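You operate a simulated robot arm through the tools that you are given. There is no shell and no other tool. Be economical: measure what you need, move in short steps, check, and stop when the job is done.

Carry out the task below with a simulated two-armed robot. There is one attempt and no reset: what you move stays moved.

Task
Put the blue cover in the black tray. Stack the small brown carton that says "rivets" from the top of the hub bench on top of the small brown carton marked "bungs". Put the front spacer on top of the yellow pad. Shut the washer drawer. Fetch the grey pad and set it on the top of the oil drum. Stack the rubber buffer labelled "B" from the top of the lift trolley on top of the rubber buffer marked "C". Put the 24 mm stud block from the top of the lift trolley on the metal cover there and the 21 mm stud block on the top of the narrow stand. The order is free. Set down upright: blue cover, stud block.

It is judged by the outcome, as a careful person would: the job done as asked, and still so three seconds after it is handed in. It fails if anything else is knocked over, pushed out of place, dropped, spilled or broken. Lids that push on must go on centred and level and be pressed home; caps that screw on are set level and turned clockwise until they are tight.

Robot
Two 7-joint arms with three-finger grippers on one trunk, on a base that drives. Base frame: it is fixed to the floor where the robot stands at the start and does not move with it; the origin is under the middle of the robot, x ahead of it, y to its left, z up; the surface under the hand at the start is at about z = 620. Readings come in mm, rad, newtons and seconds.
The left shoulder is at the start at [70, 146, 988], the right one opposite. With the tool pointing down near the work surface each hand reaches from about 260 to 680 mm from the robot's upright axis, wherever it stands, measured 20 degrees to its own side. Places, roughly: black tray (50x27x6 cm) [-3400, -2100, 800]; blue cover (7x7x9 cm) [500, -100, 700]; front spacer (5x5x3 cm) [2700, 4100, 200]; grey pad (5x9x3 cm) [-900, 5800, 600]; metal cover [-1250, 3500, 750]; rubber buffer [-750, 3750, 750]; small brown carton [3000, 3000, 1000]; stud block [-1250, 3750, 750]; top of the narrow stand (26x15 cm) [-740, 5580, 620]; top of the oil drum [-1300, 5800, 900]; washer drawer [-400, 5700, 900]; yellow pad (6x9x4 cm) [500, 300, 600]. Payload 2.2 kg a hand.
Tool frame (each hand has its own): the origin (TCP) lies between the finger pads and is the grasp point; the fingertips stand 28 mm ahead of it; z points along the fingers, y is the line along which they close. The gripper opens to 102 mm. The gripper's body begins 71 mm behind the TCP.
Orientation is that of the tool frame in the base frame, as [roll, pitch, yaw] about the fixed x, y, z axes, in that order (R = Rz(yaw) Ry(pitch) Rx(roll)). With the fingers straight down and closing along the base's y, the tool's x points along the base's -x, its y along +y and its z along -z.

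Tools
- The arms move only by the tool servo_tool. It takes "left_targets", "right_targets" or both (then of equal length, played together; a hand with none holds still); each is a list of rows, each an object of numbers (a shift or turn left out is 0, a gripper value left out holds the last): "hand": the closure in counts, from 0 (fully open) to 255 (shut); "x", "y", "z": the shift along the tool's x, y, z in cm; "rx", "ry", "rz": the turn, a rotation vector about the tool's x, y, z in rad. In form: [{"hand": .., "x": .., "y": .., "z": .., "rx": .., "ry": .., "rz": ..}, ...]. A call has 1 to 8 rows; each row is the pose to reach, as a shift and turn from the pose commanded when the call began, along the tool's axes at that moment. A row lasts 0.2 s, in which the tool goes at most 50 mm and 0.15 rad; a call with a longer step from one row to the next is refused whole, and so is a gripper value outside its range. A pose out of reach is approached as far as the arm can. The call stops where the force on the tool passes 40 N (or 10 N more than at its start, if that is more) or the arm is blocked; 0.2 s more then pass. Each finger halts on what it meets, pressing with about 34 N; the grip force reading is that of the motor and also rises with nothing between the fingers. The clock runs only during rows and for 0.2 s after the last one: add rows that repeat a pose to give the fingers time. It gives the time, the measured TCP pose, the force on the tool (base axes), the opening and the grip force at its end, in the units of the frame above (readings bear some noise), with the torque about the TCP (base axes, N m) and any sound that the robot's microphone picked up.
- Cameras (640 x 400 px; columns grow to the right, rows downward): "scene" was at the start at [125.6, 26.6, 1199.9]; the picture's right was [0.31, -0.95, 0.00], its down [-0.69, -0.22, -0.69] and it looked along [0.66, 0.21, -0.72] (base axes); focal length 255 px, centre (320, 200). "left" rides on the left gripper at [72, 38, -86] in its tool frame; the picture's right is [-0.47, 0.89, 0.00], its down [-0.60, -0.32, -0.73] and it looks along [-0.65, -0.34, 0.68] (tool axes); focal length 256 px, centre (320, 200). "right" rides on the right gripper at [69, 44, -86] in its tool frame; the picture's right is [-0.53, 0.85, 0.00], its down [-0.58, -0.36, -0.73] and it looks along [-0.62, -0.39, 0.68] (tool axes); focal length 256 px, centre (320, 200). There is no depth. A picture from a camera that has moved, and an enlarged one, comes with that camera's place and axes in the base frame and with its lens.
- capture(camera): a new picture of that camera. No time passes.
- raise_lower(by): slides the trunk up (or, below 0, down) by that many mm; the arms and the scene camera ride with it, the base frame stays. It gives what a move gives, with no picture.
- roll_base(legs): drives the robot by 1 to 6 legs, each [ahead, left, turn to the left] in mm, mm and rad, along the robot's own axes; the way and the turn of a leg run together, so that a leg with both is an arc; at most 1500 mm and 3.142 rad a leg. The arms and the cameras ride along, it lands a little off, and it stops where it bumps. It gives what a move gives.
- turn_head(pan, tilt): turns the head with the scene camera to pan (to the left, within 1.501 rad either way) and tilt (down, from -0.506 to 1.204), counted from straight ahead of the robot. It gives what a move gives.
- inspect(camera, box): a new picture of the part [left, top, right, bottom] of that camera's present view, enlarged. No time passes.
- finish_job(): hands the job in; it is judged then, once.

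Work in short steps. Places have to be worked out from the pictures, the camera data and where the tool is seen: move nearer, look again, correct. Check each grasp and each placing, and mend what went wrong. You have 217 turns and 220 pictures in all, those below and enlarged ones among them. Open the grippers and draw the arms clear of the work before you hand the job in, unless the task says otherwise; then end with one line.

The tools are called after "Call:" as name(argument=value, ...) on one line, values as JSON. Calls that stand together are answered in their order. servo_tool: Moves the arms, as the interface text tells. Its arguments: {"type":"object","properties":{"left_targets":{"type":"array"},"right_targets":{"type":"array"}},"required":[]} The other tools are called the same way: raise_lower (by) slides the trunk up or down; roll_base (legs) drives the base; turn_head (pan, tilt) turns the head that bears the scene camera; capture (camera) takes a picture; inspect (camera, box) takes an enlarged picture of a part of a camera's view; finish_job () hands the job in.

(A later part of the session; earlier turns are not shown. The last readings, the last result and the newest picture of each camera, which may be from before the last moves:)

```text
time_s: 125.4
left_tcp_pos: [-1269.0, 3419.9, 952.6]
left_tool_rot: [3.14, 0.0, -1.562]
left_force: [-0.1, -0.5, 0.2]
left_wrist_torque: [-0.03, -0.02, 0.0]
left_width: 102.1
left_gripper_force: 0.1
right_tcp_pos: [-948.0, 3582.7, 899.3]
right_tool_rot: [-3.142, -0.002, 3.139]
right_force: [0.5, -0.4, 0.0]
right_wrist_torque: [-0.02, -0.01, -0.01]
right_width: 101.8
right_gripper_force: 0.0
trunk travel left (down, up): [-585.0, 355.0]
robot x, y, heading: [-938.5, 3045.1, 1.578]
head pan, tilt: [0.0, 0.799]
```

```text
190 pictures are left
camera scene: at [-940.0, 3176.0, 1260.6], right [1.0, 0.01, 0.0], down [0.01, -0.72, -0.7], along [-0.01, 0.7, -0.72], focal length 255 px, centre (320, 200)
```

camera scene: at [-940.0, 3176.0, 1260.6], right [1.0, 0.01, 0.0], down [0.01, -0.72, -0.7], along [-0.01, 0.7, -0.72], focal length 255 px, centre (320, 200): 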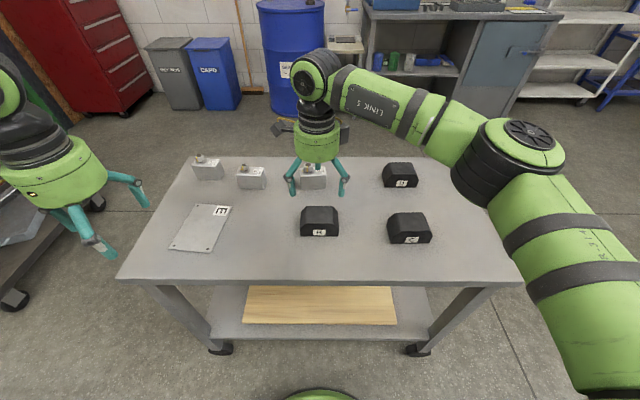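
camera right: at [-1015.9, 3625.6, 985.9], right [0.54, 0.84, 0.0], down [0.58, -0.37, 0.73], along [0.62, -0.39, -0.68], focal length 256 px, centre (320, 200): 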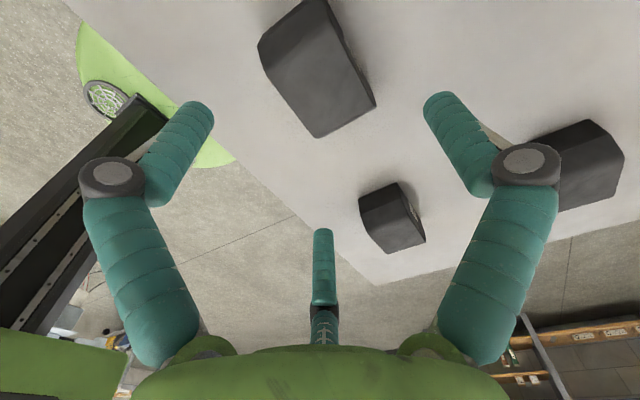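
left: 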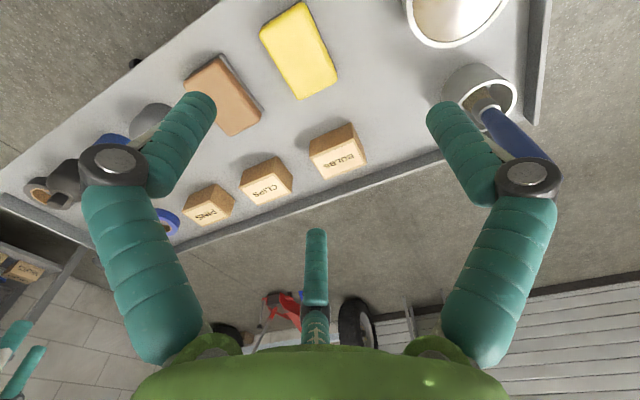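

B lies centred beneath the fingers (estimate (-953,3585)). I descend to z≈776 and close.

Call:
servo_tool(right_targets=[{"x": 0.3, "z": 4.5}, {"x": 0.3, "z": 8.5}, {"x": 0.3, "z": 12.2}, {"x": 0.3, "z": 12.2, "hand": 255}, {"x": 0.3, "z": 12.2, "hand": 255}, {"x": 0.3, "z": 12.2, "hand": 255}])

Call:
capture(camera="right")

Call:
inspect(camera="scene", box=[240, 150, 448, 280])

```text
time_s: 126.8
left_tcp_pos: [-1268.4, 3418.8, 954.7]
left_tool_rot: [-3.14, 0.003, -1.563]
left_force: [0.1, 0.1, -1.5]
left_wrist_torque: [0.01, -0.02, -0.03]
left_width: 102.1
left_gripper_force: 0.1
right_tcp_pos: [-952.7, 3579.7, 779.1]
right_tool_rot: [3.138, -0.002, -3.14]
right_force: [-4.1, 2.3, 6.7]
right_wrist_torque: [0.36, 0.51, 0.09]
right_width: 71.7
right_gripper_force: 34.0
trunk travel left (down, up): [-585.0, 355.0]
robot x, y, heading: [-936.7, 3045.0, 1.579]
head pan, tilt: [0.0, 0.799]
```

```text
189 pictures are left
camera right: at [-1019.6, 3623.7, 865.8], right [0.53, 0.85, 0.0], down [0.58, -0.37, 0.73], along [0.62, -0.39, -0.68], focal length 256 px, centre (320, 200)
```

right: 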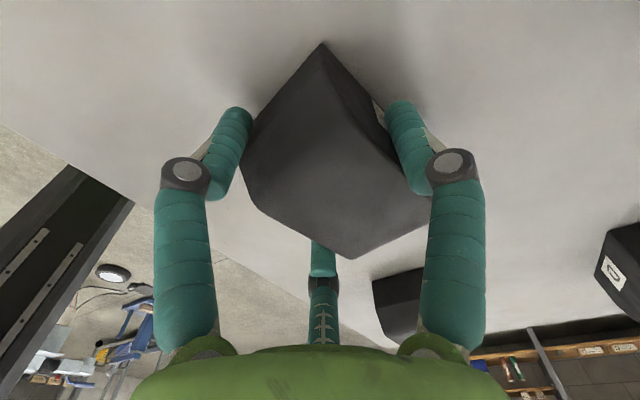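

```text
3.08 times, centred on (344, 215) of scene
camera zoom: at [-940.7, 3174.8, 1260.7], right [1.0, 0.01, 0.0], down [0.01, -0.72, -0.7], along [0.0, 0.7, -0.72], focal length 786 px, centre (246, 154)
```

zoom: 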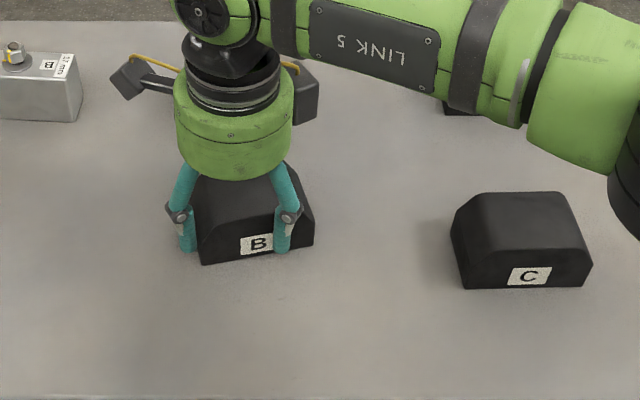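

The hand evidently has three fingers at 120°, so B turned a bit while closing. I open, rise and look, then regrasp with a finger layout fit for the box (one finger on one face, two on the other).

Call:
servo_tool(right_targets=[{"hand": 0}, {"hand": 0}, {"hand": 0, "z": -4}, {"z": -8}, {"z": -12}])

Call:
inspect(camera="scene", box=[240, 150, 400, 250])

Call:
capture(camera="right")

```text
time_s: 128.0
left_tcp_pos: [-1269.0, 3418.5, 953.7]
left_tool_rot: [-3.14, 0.001, -1.562]
left_force: [-0.5, -0.7, -0.1]
left_wrist_torque: [0.0, -0.02, -0.04]
left_width: 101.8
left_gripper_force: 0.1
right_tcp_pos: [-950.2, 3578.7, 897.9]
right_tool_rot: [3.139, -0.001, 3.141]
right_force: [-0.4, 0.5, 0.4]
right_wrist_torque: [0.02, -0.01, 0.01]
right_width: 102.0
right_gripper_force: 0.1
trunk travel left (down, up): [-585.0, 355.0]
robot x, y, heading: [-937.6, 3041.6, 1.579]
head pan, tilt: [0.0, 0.799]
```

```text
4.00 times, centred on (320, 200) of scene
camera zoom: at [-940.3, 3174.6, 1260.6], right [1.0, 0.01, 0.0], down [0.01, -0.72, -0.7], along [-0.01, 0.7, -0.72], focal length 1021 px, centre (320, 200)
```

zoom: 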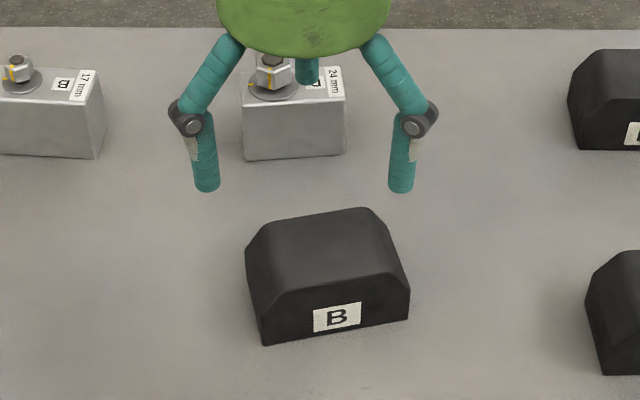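

```text
186 pictures are left
camera right: at [-1018.5, 3622.4, 984.6], right [0.53, 0.85, 0.0], down [0.58, -0.37, 0.73], along [0.62, -0.39, -0.68], focal length 256 px, centre (320, 200)
```

right: 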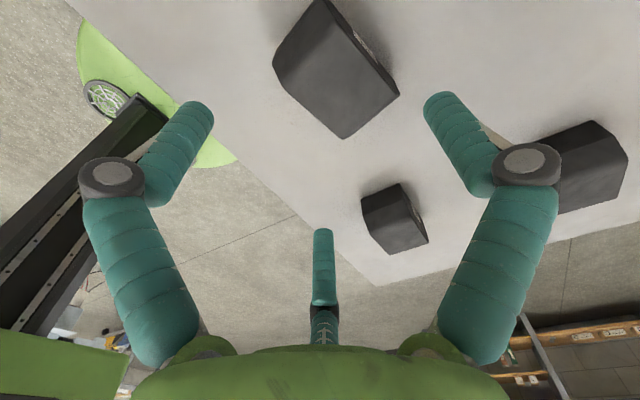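

B now sits at ≈(-946,3592), yaw≈0.21. I turn the hand to match, offset 12 mm so the lone finger takes the back face and the pair the front, and descend for a look.

Call:
servo_tool(right_targets=[{"x": -0.75, "rz": -0.11, "z": 2}, {"x": -0.75, "rz": -0.214, "z": 5}, {"x": -0.75, "rz": -0.214, "z": 8.0}])

Call:
capture(camera="right")

Call:
inspect(camera="scene", box=[240, 150, 400, 250])

```text
time_s: 128.8
left_tcp_pos: [-1267.9, 3420.5, 954.1]
left_tool_rot: [3.141, 0.001, -1.563]
left_force: [-0.4, -0.8, -0.1]
left_wrist_torque: [-0.03, 0.01, 0.0]
left_width: 101.8
left_gripper_force: 0.0
right_tcp_pos: [-944.7, 3579.5, 817.2]
right_tool_rot: [-3.141, -0.001, -2.924]
right_force: [0.5, -0.2, -1.0]
right_wrist_torque: [0.01, 0.01, 0.0]
right_width: 101.7
right_gripper_force: 0.0
trunk travel left (down, up): [-585.0, 355.0]
robot x, y, heading: [-938.7, 3041.1, 1.576]
head pan, tilt: [0.0, 0.799]
```

```text
185 pictures are left
camera right: at [-1019.2, 3608.3, 903.2], right [0.34, 0.94, 0.0], down [0.64, -0.23, 0.73], along [0.69, -0.25, -0.68], focal length 256 px, centre (320, 200)
```

right: 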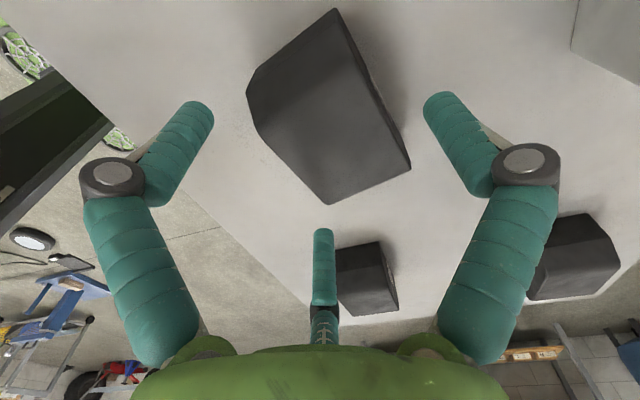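

```text
4.00 times, centred on (320, 200) of scene
camera zoom: at [-939.8, 3176.0, 1260.6], right [1.0, 0.01, 0.0], down [0.01, -0.72, -0.7], along [-0.01, 0.7, -0.72], focal length 1021 px, centre (320, 200)
```

zoom: 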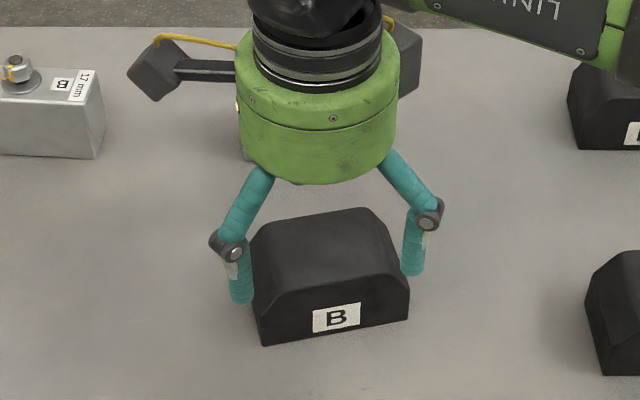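

By the wrist view the two front fingers come down just in front of the front face corners, the third behind. I descend and close.

Call:
servo_tool(right_targets=[{"z": 2}, {"z": 4.0}, {"z": 4.0, "hand": 100}, {"z": 4.0, "hand": 255}, {"z": 4.0, "hand": 255}, {"z": 4.0, "hand": 255}])

Call:
capture(camera="right")

Call:
inspect(camera="scene", box=[240, 150, 400, 250])

```text
time_s: 130.2
left_tcp_pos: [-1268.4, 3419.5, 954.0]
left_tool_rot: [-3.14, 0.003, -1.563]
left_force: [-0.6, 0.1, -1.4]
left_wrist_torque: [0.01, 0.0, -0.02]
left_width: 101.9
left_gripper_force: 0.1
right_tcp_pos: [-943.9, 3581.1, 778.0]
right_tool_rot: [3.138, -0.001, -2.926]
right_force: [-4.1, 0.0, 6.5]
right_wrist_torque: [0.24, 0.29, 0.04]
right_width: 76.1
right_gripper_force: 34.2
trunk travel left (down, up): [-585.0, 355.0]
robot x, y, heading: [-938.0, 3042.2, 1.581]
head pan, tilt: [0.0, 0.799]
```

```text
183 pictures are left
camera right: at [-1020.3, 3608.3, 864.5], right [0.34, 0.94, 0.0], down [0.64, -0.24, 0.73], along [0.69, -0.25, -0.68], focal length 256 px, centre (320, 200)
```

right: 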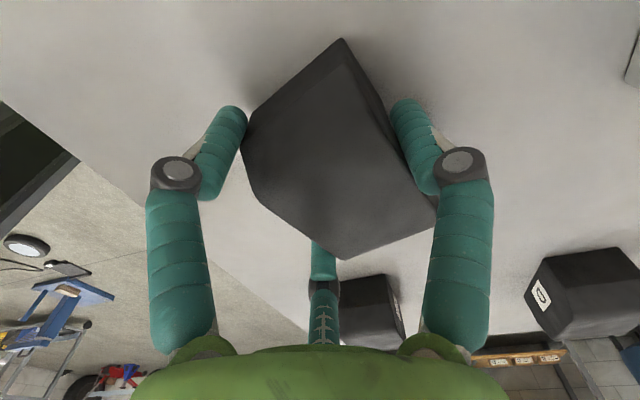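

```text
4.00 times, centred on (320, 200) of scene
camera zoom: at [-940.7, 3174.5, 1260.8], right [1.0, 0.01, 0.0], down [0.01, -0.72, -0.7], along [0.0, 0.7, -0.72], focal length 1021 px, centre (320, 200)
```

zoom: 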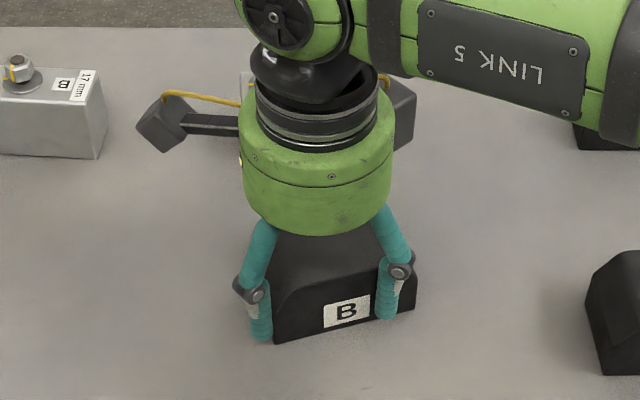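

Width 76 mm fits the predicted three-point hold. I lift to check it stays level.

Call:
servo_tool(right_targets=[{"z": -2}, {"z": -5}, {"z": -9}, {"z": -12}])

Call:
capture(camera="right")

Call:
inspect(camera="scene", box=[256, 120, 448, 240])

```text
time_s: 131.2
left_tcp_pos: [-1269.6, 3419.1, 952.6]
left_tool_rot: [-3.141, 0.0, -1.562]
left_force: [-0.3, 0.7, 0.7]
left_wrist_torque: [0.01, 0.0, 0.01]
left_width: 102.0
left_gripper_force: 0.1
right_tcp_pos: [-943.3, 3580.5, 897.7]
right_tool_rot: [-3.142, 0.001, -2.925]
right_force: [0.5, -0.5, -2.1]
right_wrist_torque: [-0.04, 0.02, 0.02]
right_width: 75.9
right_gripper_force: 34.3
trunk travel left (down, up): [-585.0, 355.0]
robot x, y, heading: [-940.4, 3044.6, 1.578]
head pan, tilt: [0.0, 0.799]
```

```text
181 pictures are left
camera right: at [-1019.6, 3609.3, 983.3], right [0.34, 0.94, 0.0], down [0.64, -0.23, 0.73], along [0.69, -0.25, -0.68], focal length 256 px, centre (320, 200)
```

right: 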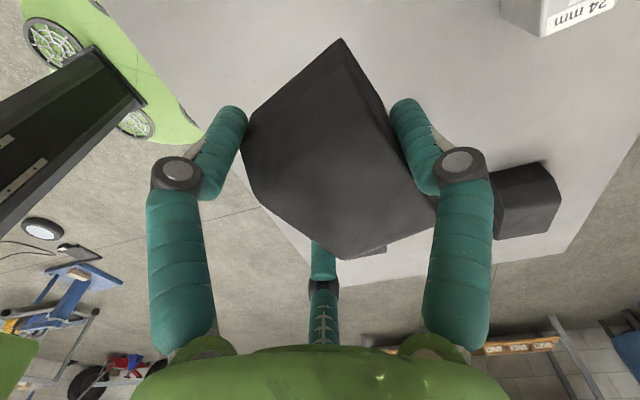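

```text
3.33 times, centred on (352, 180) of scene
camera zoom: at [-940.3, 3175.2, 1260.6], right [1.0, 0.01, 0.0], down [0.01, -0.72, -0.7], along [-0.01, 0.7, -0.72], focal length 851 px, centre (213, 267)
```

zoom: 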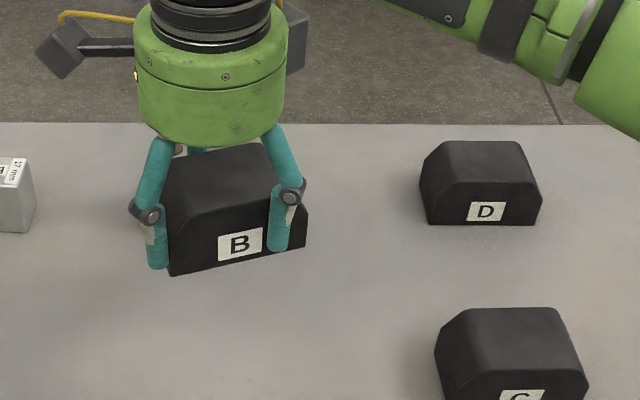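

B is held level with centre offset ≈(+7,+16) mm from the TCP and yaw ≈0.30. I carry it over C (≈(-726,3564)), turning it to match.

Call:
servo_tool(right_targets=[{"x": -3.9, "y": -1.48, "rz": 0.054}, {"x": -7.8, "y": -2.97, "rz": 0.108}, {"x": -11.7, "y": -4.45, "rz": 0.162}, {"x": -15.6, "y": -5.94, "rz": 0.216}, {"x": -19.5, "y": -7.42, "rz": 0.27}, {"x": -19.5, "y": -7.42, "rz": 0.27, "z": 3}, {"x": -19.5, "y": -7.42, "rz": 0.27, "z": 4.5}])

Call:
inspect(camera="scene", box=[320, 140, 480, 240])

Call:
capture(camera="right")

```text
time_s: 132.8
left_tcp_pos: [-1267.8, 3418.9, 953.3]
left_tool_rot: [-3.141, 0.0, -1.562]
left_force: [-0.4, 0.5, 0.8]
left_wrist_torque: [0.03, 0.01, -0.02]
left_width: 101.9
left_gripper_force: 0.0
right_tcp_pos: [-736.7, 3550.7, 853.1]
right_tool_rot: [3.141, -0.002, 3.085]
right_force: [0.8, -0.4, -3.2]
right_wrist_torque: [0.02, 0.04, -0.02]
right_width: 75.8
right_gripper_force: 33.7
trunk travel left (down, up): [-585.0, 355.0]
robot x, y, heading: [-937.9, 3041.1, 1.578]
head pan, tilt: [0.0, 0.799]
```

```text
4.00 times, centred on (400, 190) of scene
camera zoom: at [-939.5, 3175.6, 1260.6], right [1.0, 0.01, 0.0], down [0.0, -0.72, -0.7], along [-0.01, 0.7, -0.72], focal length 1021 px, centre (0, 240)
```

zoom: 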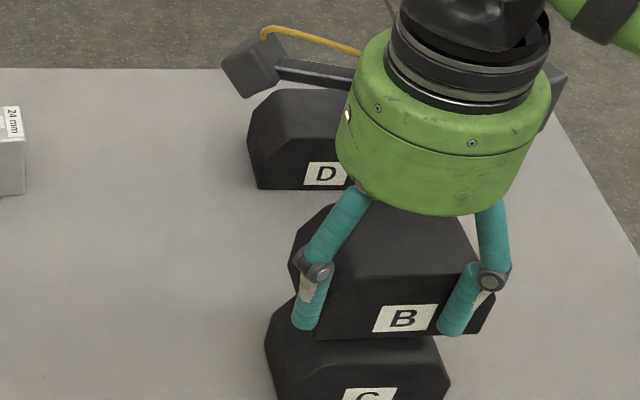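

```text
178 pictures are left
camera right: at [-801.7, 3598.0, 939.7], right [0.58, 0.81, 0.0], down [0.56, -0.4, 0.73], along [0.59, -0.42, -0.68], focal length 256 px, centre (320, 200)
```

right: 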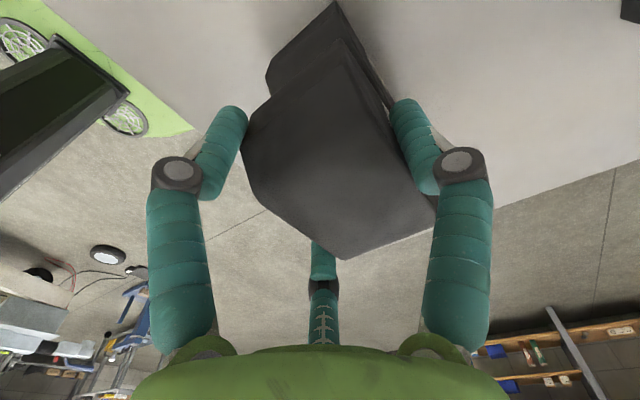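

B is aligned over C within a couple of mm. I lower slowly until contact.

Call:
servo_tool(right_targets=[{"z": 1.2}, {"z": 1.8}, {"z": 2.2}, {"z": 2.5}, {"z": 2.8}])

```text
time_s: 134.0
left_tcp_pos: [-1268.6, 3417.8, 954.7]
left_tool_rot: [-3.139, 0.004, -1.562]
left_force: [-0.3, -0.4, -0.8]
left_wrist_torque: [-0.02, 0.01, 0.0]
left_width: 102.0
left_gripper_force: 0.1
right_tcp_pos: [-736.2, 3550.2, 828.8]
right_tool_rot: [3.127, -0.002, 3.082]
right_force: [6.3, 4.9, 30.5]
right_wrist_torque: [0.12, -0.87, -0.16]
right_width: 75.7
right_gripper_force: 34.1
trunk travel left (down, up): [-585.0, 355.0]
robot x, y, heading: [-936.2, 3042.2, 1.581]
head pan, tilt: [0.0, 0.799]
```

Contact at the expected height. I ease up 3 mm, release and rise.

Call:
servo_tool(right_targets=[{"z": -0.4}, {"z": -0.4, "hand": 100}, {"z": -0.4, "hand": 0}, {"z": -0.4, "hand": 0}, {"z": -4}, {"z": -9}, {"z": -14}])

Call:
servo_tool(right_targets=[{"x": -3}, {"x": -6}, {"x": -9, "y": -3}, {"x": -12, "y": -6}])

Call:
capture(camera="scene")

```text
time_s: 135.6
left_tcp_pos: [-1270.0, 3420.5, 952.3]
left_tool_rot: [-3.14, 0.003, -1.56]
left_force: [-0.5, 0.4, 0.1]
left_wrist_torque: [-0.02, -0.01, -0.01]
left_width: 101.9
left_gripper_force: 0.0
right_tcp_pos: [-736.1, 3546.3, 965.4]
right_tool_rot: [-3.141, 0.0, 3.089]
right_force: [-0.6, 0.5, -0.1]
right_wrist_torque: [-0.03, -0.04, 0.01]
right_width: 101.9
right_gripper_force: 0.0
trunk travel left (down, up): [-585.0, 355.0]
robot x, y, heading: [-934.6, 3043.2, 1.578]
head pan, tilt: [0.0, 0.799]
```

```text
time_s: 136.6
left_tcp_pos: [-1267.5, 3418.3, 954.1]
left_tool_rot: [3.141, 0.002, -1.563]
left_force: [0.3, -1.1, 0.0]
left_wrist_torque: [-0.02, 0.03, -0.01]
left_width: 101.7
left_gripper_force: 0.0
right_tcp_pos: [-619.8, 3482.3, 965.0]
right_tool_rot: [3.141, -0.001, 3.084]
right_force: [1.0, -0.1, -0.1]
right_wrist_torque: [0.04, 0.02, 0.0]
right_width: 102.0
right_gripper_force: 0.1
trunk travel left (down, up): [-585.0, 355.0]
robot x, y, heading: [-937.1, 3047.0, 1.576]
head pan, tilt: [0.0, 0.799]
```

```text
177 pictures are left
camera scene: at [-938.9, 3174.0, 1260.8], right [1.0, 0.01, 0.0], down [0.0, -0.72, -0.7], along [-0.01, 0.7, -0.72], focal length 255 px, centre (320, 200)
```

scene: 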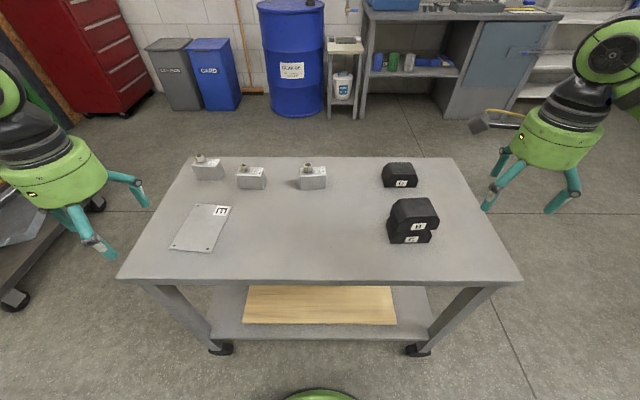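

Call:
inspect(camera="scene", box=[352, 180, 464, 250])

```text
5.71 times, centred on (408, 215) of scene
camera zoom: at [-938.9, 3174.0, 1260.8], right [1.0, 0.01, 0.0], down [0.0, -0.72, -0.7], along [-0.01, 0.7, -0.72], focal length 1459 px, centre (-183, 114)
```

zoom: 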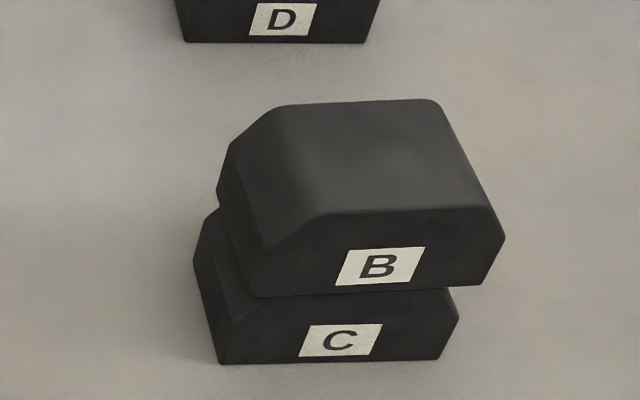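

B sits squarely on C. Next the 24 mm block with the left hand: I move the base 65 mm ahead and 115 mm right for reach, and start turning the left wrist.

Call:
roll_base(legs=[[65, -115, -0.005]])

Call:
servo_tool(left_targets=[{"x": -4, "y": -2.3, "rz": -0.14}, {"x": -8, "y": -4.6, "rz": -0.28}, {"x": -12, "y": -6.9, "rz": -0.42}, {"x": -16, "y": -9.2, "rz": -0.56}, {"x": -20, "y": -11.5, "rz": -0.7}, {"x": -22, "y": -14, "rz": -0.84}, {"x": -22, "y": -17, "rz": -0.98}, {"x": -22, "y": -18, "rz": -1.12}])

Call:
servo_tool(left_targets=[{"rz": -0.14}, {"rz": -0.28}, {"rz": -0.42}, {"rz": -0.51}])

Call:
capture(camera="scene")

Call:
capture(camera="left")

```text
time_s: 137.9
left_tcp_pos: [-1154.7, 3486.6, 953.2]
left_tool_rot: [-3.14, 0.002, -1.568]
left_force: [0.2, 0.2, 0.1]
left_wrist_torque: [-0.03, -0.01, 0.01]
left_width: 102.0
left_gripper_force: 0.0
right_tcp_pos: [-506.1, 3545.9, 963.7]
right_tool_rot: [3.14, 0.0, 3.082]
right_force: [0.4, 0.8, 0.9]
right_wrist_torque: [0.04, 0.01, 0.0]
right_width: 102.0
right_gripper_force: 0.0
trunk travel left (down, up): [-585.0, 355.0]
robot x, y, heading: [-827.7, 3107.9, 1.569]
head pan, tilt: [0.0, 0.799]
```

```text
time_s: 139.7
left_tcp_pos: [-973.1, 3707.1, 953.8]
left_tool_rot: [-3.14, 0.001, -0.442]
left_force: [0.3, 0.1, 0.2]
left_wrist_torque: [0.02, 0.04, -0.01]
left_width: 102.0
left_gripper_force: 0.1
right_tcp_pos: [-507.1, 3547.8, 964.0]
right_tool_rot: [-3.141, 0.0, 3.083]
right_force: [0.5, 0.0, 0.6]
right_wrist_torque: [0.03, -0.05, 0.03]
right_width: 101.7
right_gripper_force: 0.0
trunk travel left (down, up): [-585.0, 355.0]
robot x, y, heading: [-823.5, 3108.2, 1.578]
head pan, tilt: [0.0, 0.799]
```

```text
time_s: 140.7
left_tcp_pos: [-975.3, 3707.8, 951.7]
left_tool_rot: [3.142, -0.002, 0.068]
left_force: [1.3, -0.8, 0.3]
left_wrist_torque: [-0.02, 0.02, 0.04]
left_width: 102.2
left_gripper_force: 0.0
right_tcp_pos: [-508.0, 3547.1, 965.0]
right_tool_rot: [3.141, 0.0, 3.082]
right_force: [-0.5, -0.5, 0.0]
right_wrist_torque: [-0.01, 0.0, -0.02]
right_width: 102.0
right_gripper_force: 0.0
trunk travel left (down, up): [-585.0, 355.0]
robot x, y, heading: [-828.6, 3107.5, 1.577]
head pan, tilt: [0.0, 0.799]
```

```text
175 pictures are left
camera scene: at [-826.8, 3240.8, 1260.6], right [1.0, 0.0, 0.0], down [0.0, -0.72, -0.7], along [0.0, 0.7, -0.72], focal length 255 px, centre (320, 200)
```

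scene: 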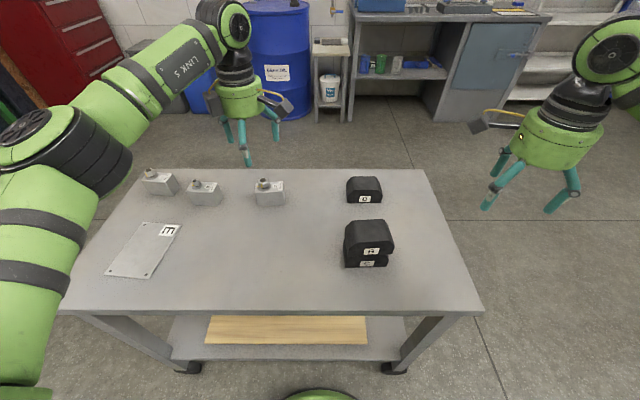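

```text
174 pictures are left
camera left: at [-900.3, 3673.8, 1038.1], right [-0.41, -0.91, 0.0], down [-0.62, 0.28, 0.73], along [-0.67, 0.3, -0.68], focal length 256 px, centre (320, 200)
```

left: 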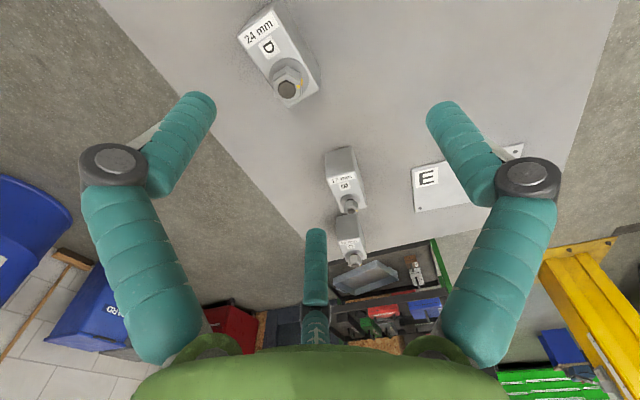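

I zoom both views on block D to pin its place.

Call:
inspect(camera="scene", box=[222, 162, 318, 222])

Call:
inspect(camera="left", box=[200, 0, 360, 100])

```text
6.67 times, centred on (270, 192) of scene
camera zoom: at [-826.8, 3240.8, 1260.6], right [1.0, 0.0, 0.0], down [0.0, -0.72, -0.7], along [0.0, 0.7, -0.72], focal length 1702 px, centre (653, 253)
```

zoom: 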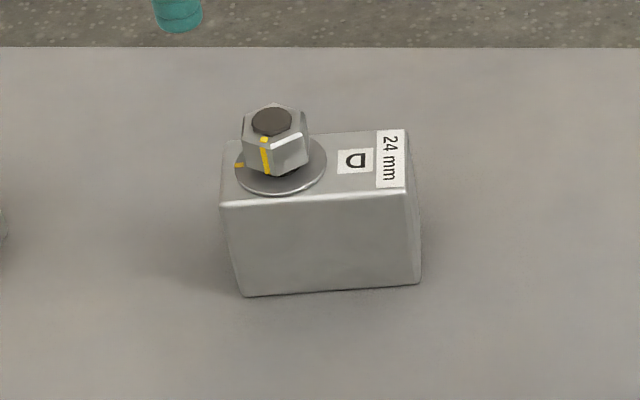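

```text
4.00 times, centred on (280, 50) of left
camera zoom: at [-900.3, 3673.8, 1038.1], right [-0.41, -0.91, 0.0], down [-0.62, 0.28, 0.73], along [-0.67, 0.3, -0.68], focal length 1024 px, centre (480, 800)
```

zoom: 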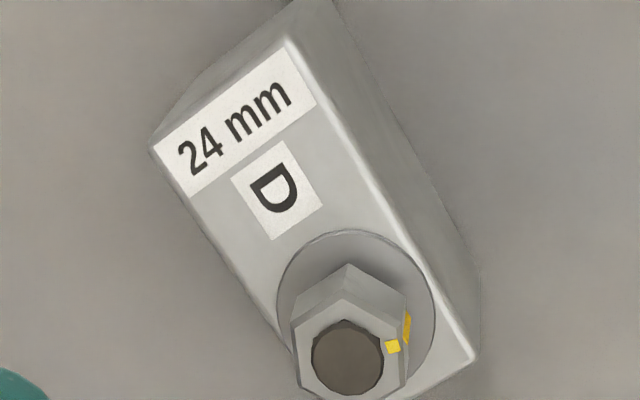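

Block D centre ≈(-964,3743), yaw ≈0.10. I move the left hand over it and part way down.

Call:
servo_tool(left_targets=[{"hand": 0, "x": 1.25, "y": -4.33, "rz": -0.032}, {"x": 1.25, "y": -4.33, "rz": -0.032, "z": 4.5}, {"x": 1.25, "y": -4.33, "rz": -0.032, "z": 9}, {"x": 1.25, "y": -4.33, "rz": -0.032, "z": 12}])

Call:
capture(camera="left")

Call:
inspect(camera="scene", box=[206, 122, 334, 202])

```text
time_s: 141.7
left_tcp_pos: [-965.5, 3751.3, 830.7]
left_tool_rot: [-3.14, -0.001, 0.096]
left_force: [-0.3, 0.3, -0.1]
left_wrist_torque: [0.0, 0.01, 0.02]
left_width: 101.9
left_gripper_force: 0.1
left hand out of reach, approached as far as the arm can: row 1
right_tcp_pos: [-506.2, 3548.0, 963.5]
right_tool_rot: [3.141, 0.0, 3.083]
right_force: [-0.4, -0.3, 0.1]
right_wrist_torque: [-0.02, 0.03, 0.03]
right_width: 102.0
right_gripper_force: 0.0
trunk travel left (down, up): [-585.0, 355.0]
robot x, y, heading: [-827.6, 3105.9, 1.568]
head pan, tilt: [0.0, 0.799]
```

```text
171 pictures are left
camera left: at [-889.4, 3719.4, 916.8], right [-0.38, -0.93, 0.0], down [-0.63, 0.26, 0.73], along [-0.68, 0.28, -0.68], focal length 256 px, centre (320, 200)
```

left: 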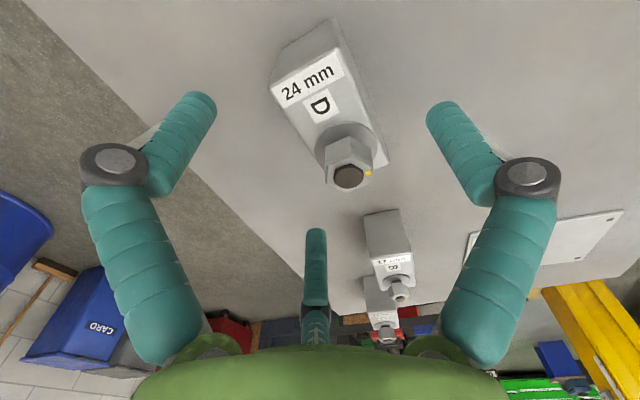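

```text
5.00 times, centred on (270, 162) of scene
camera zoom: at [-826.4, 3241.2, 1260.6], right [1.0, 0.0, 0.0], down [0.0, -0.72, -0.7], along [0.0, 0.7, -0.72], focal length 1277 px, centre (570, 390)
```

zoom: 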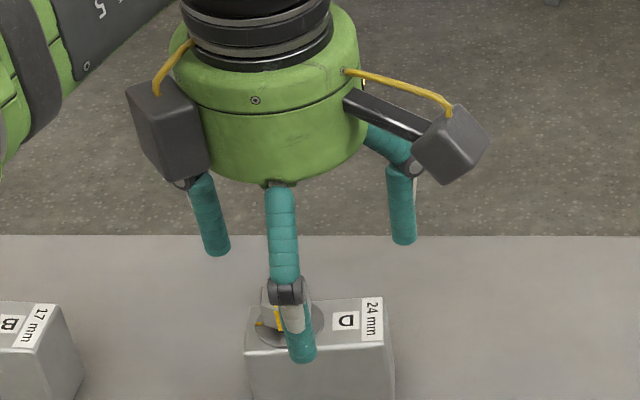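

Fingers straddle the block as intended. I descend to z≈775 and close.

Call:
servo_tool(left_targets=[{"z": 3}, {"z": 5.6}, {"z": 5.6, "hand": 100}, {"z": 5.6, "hand": 255}, {"z": 5.6, "hand": 255}, {"z": 5.6, "hand": 255}])

Call:
capture(camera="left")

Call:
inspect(camera="scene", box=[206, 122, 334, 202])

```text
time_s: 143.1
left_tcp_pos: [-967.2, 3750.2, 777.5]
left_tool_rot: [3.141, -0.001, 0.096]
left_force: [-0.9, -1.8, 1.2]
left_wrist_torque: [-0.01, -0.04, -0.02]
left_width: 57.0
left_gripper_force: 33.9
right_tcp_pos: [-505.4, 3547.5, 964.6]
right_tool_rot: [-3.141, 0.0, 3.084]
right_force: [0.1, -0.3, 0.2]
right_wrist_torque: [-0.02, 0.04, -0.02]
right_width: 101.9
right_gripper_force: 0.1
trunk travel left (down, up): [-585.0, 355.0]
robot x, y, heading: [-823.6, 3106.7, 1.572]
head pan, tilt: [0.0, 0.799]
```

```text
169 pictures are left
camera left: at [-890.7, 3719.3, 862.1], right [-0.38, -0.93, 0.0], down [-0.63, 0.26, 0.73], along [-0.68, 0.28, -0.68], focal length 256 px, centre (320, 200)
```

left: 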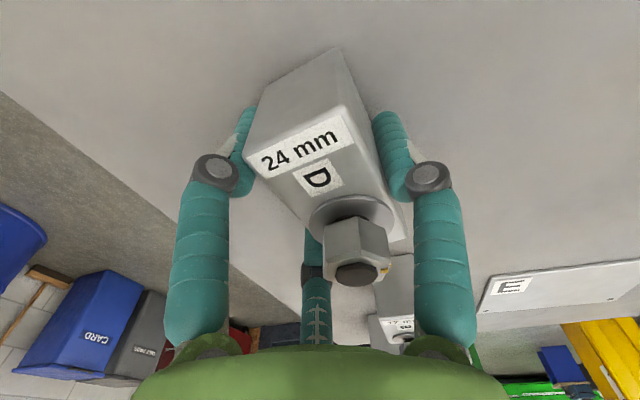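

```text
5.00 times, centred on (270, 162) of scene
camera zoom: at [-826.8, 3240.7, 1260.6], right [1.0, 0.0, 0.0], down [0.0, -0.72, -0.7], along [0.0, 0.7, -0.72], focal length 1277 px, centre (570, 390)
```

zoom: 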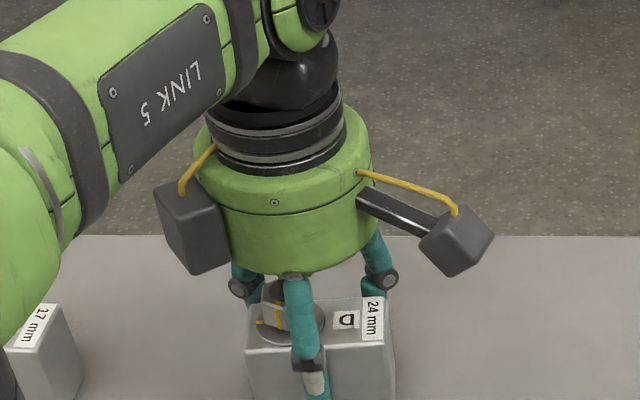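

Held at width 57. I lift 12 cm and carry it over the metal cover.

Call:
servo_tool(left_targets=[{"z": -2}, {"z": -6}, {"z": -10}, {"z": -13}])

Call:
servo_tool(left_targets=[{"x": -4.2, "y": 1.85}, {"x": -8.5, "y": 3.7}, {"x": -12.8, "y": 5.6}, {"x": -17.1, "y": 7.5, "rz": 0.05}, {"x": -21.4, "y": 9.4, "rz": 0.1}, {"x": -25.7, "y": 11.3, "rz": 0.1}, {"x": -30, "y": 13.17, "rz": 0.1}])

Call:
capture(camera="scene")

Call:
capture(camera="left")

```text
time_s: 144.1
left_tcp_pos: [-964.9, 3750.9, 908.8]
left_tool_rot: [3.141, 0.0, 0.093]
left_force: [0.1, 0.2, -4.1]
left_wrist_torque: [0.06, 0.02, 0.01]
left_width: 56.6
left_gripper_force: 34.3
right_tcp_pos: [-506.6, 3547.4, 963.5]
right_tool_rot: [3.139, -0.001, 3.082]
right_force: [0.7, -0.2, -1.2]
right_wrist_torque: [0.04, 0.04, -0.01]
right_width: 102.0
right_gripper_force: 0.0
trunk travel left (down, up): [-585.0, 355.0]
robot x, y, heading: [-827.0, 3109.2, 1.574]
head pan, tilt: [0.0, 0.799]
```

```text
time_s: 145.7
left_tcp_pos: [-1252.5, 3592.5, 905.1]
left_tool_rot: [-3.141, -0.003, -0.005]
left_force: [0.5, -0.5, -4.5]
left_wrist_torque: [0.07, -0.03, 0.0]
left_width: 56.7
left_gripper_force: 34.4
right_tcp_pos: [-508.3, 3547.0, 966.0]
right_tool_rot: [3.139, 0.001, 3.083]
right_force: [1.0, -0.5, -0.3]
right_wrist_torque: [0.0, -0.01, 0.0]
right_width: 102.1
right_gripper_force: 0.1
trunk travel left (down, up): [-585.0, 355.0]
robot x, y, heading: [-825.5, 3109.1, 1.574]
head pan, tilt: [0.0, 0.799]
```

```text
167 pictures are left
camera scene: at [-828.8, 3240.1, 1260.7], right [1.0, 0.0, 0.0], down [0.0, -0.72, -0.7], along [0.0, 0.7, -0.72], focal length 255 px, centre (320, 200)
```

scene: 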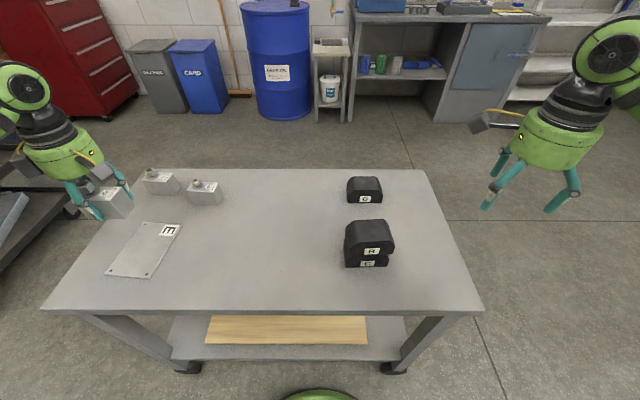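

```text
166 pictures are left
camera left: at [-1180.9, 3553.2, 990.2], right [-0.47, -0.88, 0.0], down [-0.6, 0.32, 0.73], along [-0.64, 0.34, -0.68], focal length 256 px, centre (320, 200)
```

left: 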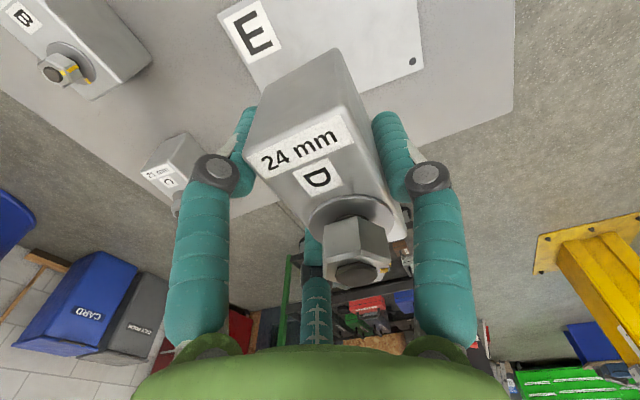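

Cover centre re-measured at ≈(-1243,3583). I correct by 8 mm, align, and lower to just above it.

Call:
servo_tool(left_targets=[{"x": 0.8, "y": 0.2, "rz": 0.08, "z": 3}, {"x": 0.8, "y": 0.2, "rz": 0.08, "z": 7}, {"x": 0.8, "y": 0.2, "rz": 0.08, "z": 10}])

Call:
inspect(camera="scene", box=[40, 150, 232, 290])

Call:
capture(camera="left")

```text
time_s: 146.5
left_tcp_pos: [-1244.1, 3590.9, 806.6]
left_tool_rot: [-3.141, -0.002, -0.086]
left_force: [0.6, 0.5, -3.9]
left_wrist_torque: [0.02, -0.02, -0.02]
left_width: 56.9
left_gripper_force: 34.6
right_tcp_pos: [-507.1, 3548.0, 963.8]
right_tool_rot: [-3.141, 0.0, 3.082]
right_force: [-0.2, -0.3, 0.5]
right_wrist_torque: [-0.01, 0.0, 0.0]
right_width: 102.1
right_gripper_force: 0.2
trunk travel left (down, up): [-585.0, 355.0]
robot x, y, heading: [-830.3, 3110.0, 1.57]
head pan, tilt: [0.0, 0.799]
```

```text
2.86 times, centred on (136, 220) of scene
camera zoom: at [-827.4, 3241.8, 1260.5], right [1.0, 0.0, 0.0], down [0.0, -0.72, -0.7], along [0.0, 0.7, -0.72], focal length 730 px, centre (846, 143)
```

zoom: 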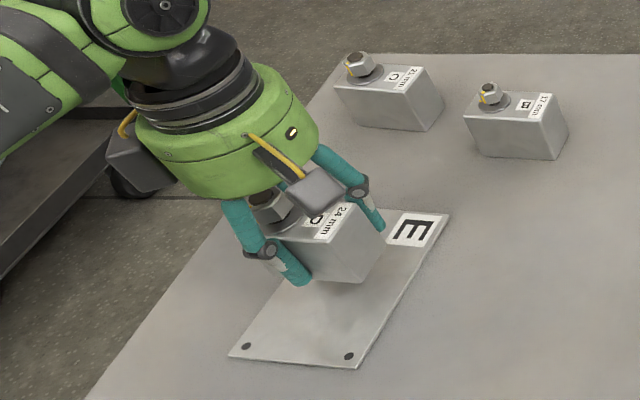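

```text
164 pictures are left
camera left: at [-1175.6, 3546.7, 891.8], right [-0.54, -0.84, 0.0], down [-0.58, 0.37, 0.73], along [-0.61, 0.39, -0.68], focal length 256 px, centre (320, 200)
```

left: 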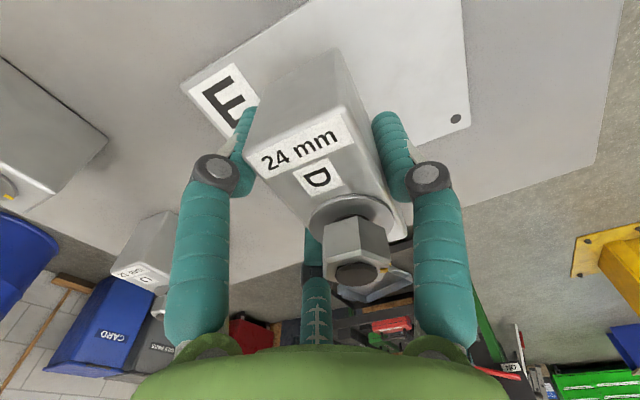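

Well over the plate. Lower the last ~25 mm gently.

Call:
servo_tool(left_targets=[{"z": 1.2}, {"z": 1.8}, {"z": 2.2}, {"z": 2.5}, {"z": 2.8}])

```text
time_s: 147.7
left_tcp_pos: [-1243.4, 3589.2, 780.0]
left_tool_rot: [-3.137, 0.001, -0.084]
left_force: [-1.9, -0.5, 5.7]
left_wrist_torque: [-0.27, 0.01, -0.08]
left_width: 56.9
left_gripper_force: 34.5
right_tcp_pos: [-506.6, 3547.2, 964.0]
right_tool_rot: [3.14, 0.0, 3.081]
right_force: [0.7, -0.4, 0.4]
right_wrist_torque: [0.0, -0.01, 0.0]
right_width: 102.0
right_gripper_force: 0.0
trunk travel left (down, up): [-585.0, 355.0]
robot x, y, heading: [-826.7, 3107.6, 1.575]
head pan, tilt: [0.0, 0.799]
```

Light contact (≈10 N load change). I release and rise.

Call:
servo_tool(left_targets=[{"z": 0}, {"hand": 100}, {"hand": 0}, {"hand": 0}, {"z": -4}, {"z": -9}, {"z": -14}, {"z": -18}])

Call:
inspect(camera="scene", box=[40, 150, 232, 290])

Call:
capture(camera="left")

```text
time_s: 149.5
left_tcp_pos: [-1241.1, 3586.8, 961.2]
left_tool_rot: [-3.139, 0.001, -0.084]
left_force: [0.5, -0.8, 0.5]
left_wrist_torque: [0.02, 0.0, 0.0]
left_width: 101.9
left_gripper_force: 0.0
right_tcp_pos: [-507.1, 3546.3, 965.0]
right_tool_rot: [3.14, -0.001, 3.084]
right_force: [-0.1, -0.2, 0.0]
right_wrist_torque: [0.03, -0.02, 0.0]
right_width: 102.2
right_gripper_force: 0.1
trunk travel left (down, up): [-585.0, 355.0]
robot x, y, heading: [-825.0, 3110.4, 1.577]
head pan, tilt: [0.0, 0.799]
```

```text
2.86 times, centred on (136, 220) of scene
camera zoom: at [-825.9, 3239.7, 1260.7], right [1.0, 0.0, 0.0], down [0.0, -0.72, -0.7], along [0.0, 0.7, -0.72], focal length 730 px, centre (846, 143)
```

zoom: 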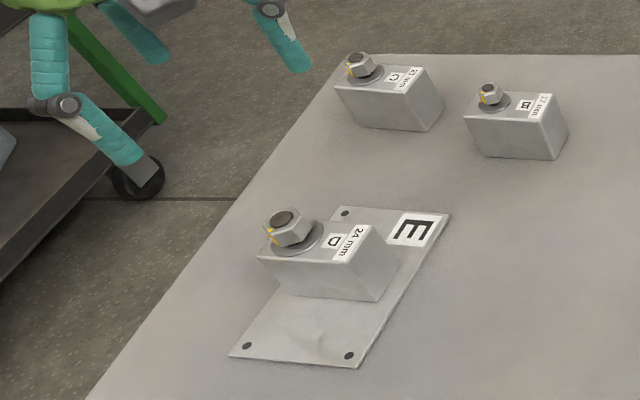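

```text
162 pictures are left
camera left: at [-1173.4, 3543.2, 1046.2], right [-0.54, -0.84, 0.0], down [-0.57, 0.37, 0.73], along [-0.62, 0.39, -0.68], focal length 256 px, centre (320, 200)
```

left: 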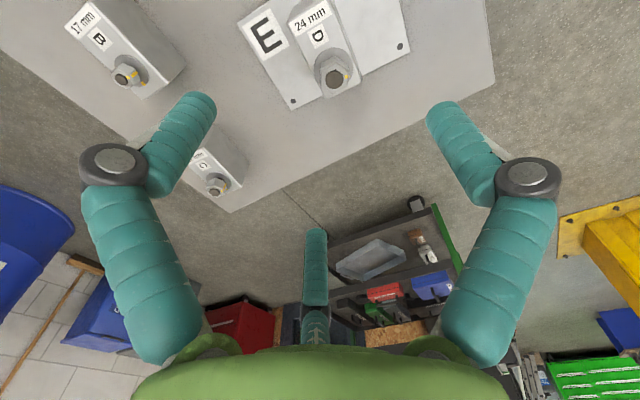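

Block D stands upright on cover E. Next the 21 mm block, better reached from the north side: tuck the left arm, back out and drive round the east end.

Call:
servo_tool(left_targets=[{"x": 4.5}, {"x": 9}, {"x": 13.5}, {"x": 18, "y": 2}, {"x": 21, "y": 5}])

Call:
roll_base(legs=[[-250, 0, 0], [0, -1000, 0], [1480, 0, 0], [0, 0, 3.14]])

Call:
turn_head(pan=-0.7, tilt=0.5)

Call:
capture(camera="scene")

```text
time_s: 150.7
left_tcp_pos: [-1037.4, 3522.4, 961.0]
left_tool_rot: [-3.14, 0.0, -0.084]
left_force: [-1.5, 0.3, 0.5]
left_wrist_torque: [0.02, 0.01, 0.05]
left_width: 102.2
left_gripper_force: 0.1
right_tcp_pos: [-506.4, 3545.9, 964.4]
right_tool_rot: [3.14, 0.0, 3.082]
right_force: [0.1, -0.4, 0.4]
right_wrist_torque: [-0.01, 0.01, 0.01]
right_width: 101.9
right_gripper_force: 0.0
trunk travel left (down, up): [-585.0, 355.0]
robot x, y, heading: [-829.2, 3105.8, 1.571]
head pan, tilt: [0.0, 0.799]
```

```text
time_s: 171.7
left_tcp_pos: [391.5, 3945.7, 960.7]
left_tool_rot: [-3.141, 0.002, 3.063]
left_force: [-0.1, -0.4, -0.1]
left_wrist_torque: [-0.01, 0.01, -0.04]
left_width: 102.3
left_gripper_force: 0.1
right_tcp_pos: [-139.0, 3918.1, 964.5]
right_tool_rot: [-3.141, 0.001, -0.051]
right_force: [0.1, 0.1, 0.2]
right_wrist_torque: [-0.02, 0.01, 0.02]
right_width: 102.3
right_gripper_force: 0.1
trunk travel left (down, up): [-585.0, 355.0]
robot x, y, heading: [177.1, 4363.6, -1.562]
head pan, tilt: [0.0, 0.799]
```

```text
time_s: 172.8
left_tcp_pos: [391.5, 3944.8, 960.0]
left_tool_rot: [-3.141, 0.0, 3.065]
left_force: [0.7, -0.1, -0.2]
left_wrist_torque: [0.0, -0.03, 0.01]
left_width: 101.9
left_gripper_force: 0.1
right_tcp_pos: [-138.8, 3917.1, 964.5]
right_tool_rot: [3.141, 0.0, -0.052]
right_force: [0.4, 0.4, 0.3]
right_wrist_torque: [0.0, 0.0, 0.01]
right_width: 102.1
right_gripper_force: 0.0
trunk travel left (down, up): [-585.0, 355.0]
robot x, y, heading: [177.8, 4359.0, -1.56]
head pan, tilt: [-0.7, 0.499]
```

```text
161 pictures are left
camera scene: at [118.4, 4240.8, 1286.5], right [-0.77, 0.64, 0.0], down [0.3, 0.37, -0.88], along [-0.56, -0.68, -0.48], focal length 255 px, centre (320, 200)
```

scene: 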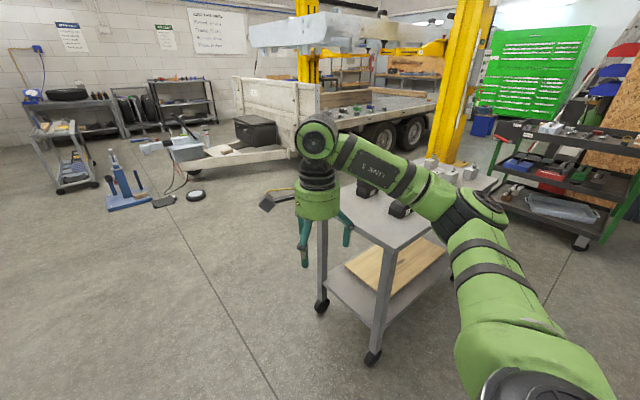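

The trolley's north side is clear. I strafe west to stand opposite the 21 mm block.

Call:
roll_base(legs=[[0, -1320, -0.01]])

Call:
turn_head(pan=-0.2, tilt=0.8)

Call:
capture(camera="scene")

Call:
inspect(camera="scene", box=[280, 180, 440, 280])

```text
time_s: 179.3
left_tcp_pos: [-905.1, 3931.2, 959.9]
left_tool_rot: [3.141, 0.001, 3.067]
left_force: [0.0, 1.0, -0.4]
left_wrist_torque: [0.0, 0.01, -0.01]
left_width: 101.9
left_gripper_force: 0.1
right_tcp_pos: [-1437.1, 3902.3, 965.1]
right_tool_rot: [3.139, -0.001, -0.052]
right_force: [-0.3, -0.2, -0.7]
right_wrist_torque: [-0.02, 0.01, 0.04]
right_width: 102.0
right_gripper_force: 0.0
trunk travel left (down, up): [-585.0, 355.0]
robot x, y, heading: [-1118.0, 4345.2, -1.56]
head pan, tilt: [-0.7, 0.499]
```

```text
time_s: 180.2
left_tcp_pos: [-904.8, 3931.7, 961.0]
left_tool_rot: [3.141, 0.0, 3.066]
left_force: [-0.7, 0.5, -0.4]
left_wrist_torque: [0.02, -0.02, 0.0]
left_width: 102.0
left_gripper_force: 0.0
right_tcp_pos: [-1435.9, 3902.6, 964.8]
right_tool_rot: [3.14, -0.001, -0.051]
right_force: [0.4, 0.6, -0.2]
right_wrist_torque: [0.0, -0.02, -0.01]
right_width: 102.1
right_gripper_force: 0.0
trunk travel left (down, up): [-585.0, 355.0]
robot x, y, heading: [-1122.0, 4343.5, -1.556]
head pan, tilt: [-0.201, 0.799]
```

```text
160 pictures are left
camera scene: at [-1137.0, 4217.6, 1260.7], right [-0.98, 0.19, 0.0], down [0.14, 0.7, -0.7], along [-0.13, -0.69, -0.72], focal length 255 px, centre (320, 200)
```

scene: 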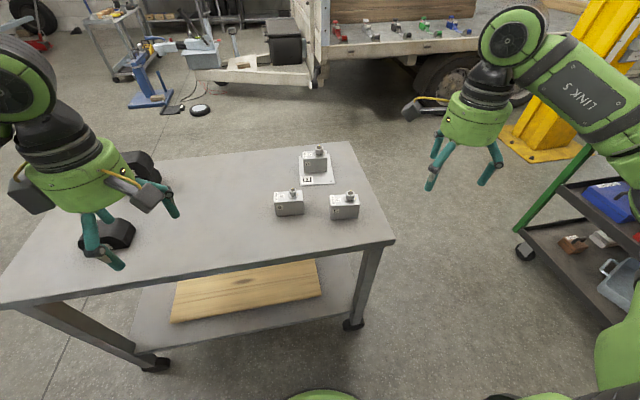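

```text
4.00 times, centred on (360, 230) of scene
camera zoom: at [-1137.0, 4217.6, 1260.7], right [-0.98, 0.19, 0.0], down [0.14, 0.7, -0.7], along [-0.13, -0.69, -0.72], focal length 1021 px, centre (160, 80)
```

zoom: 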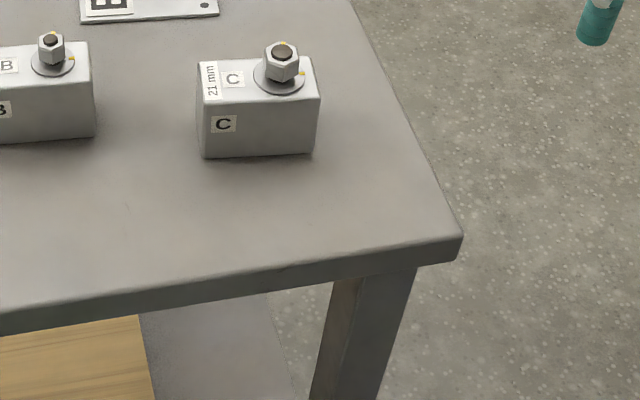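

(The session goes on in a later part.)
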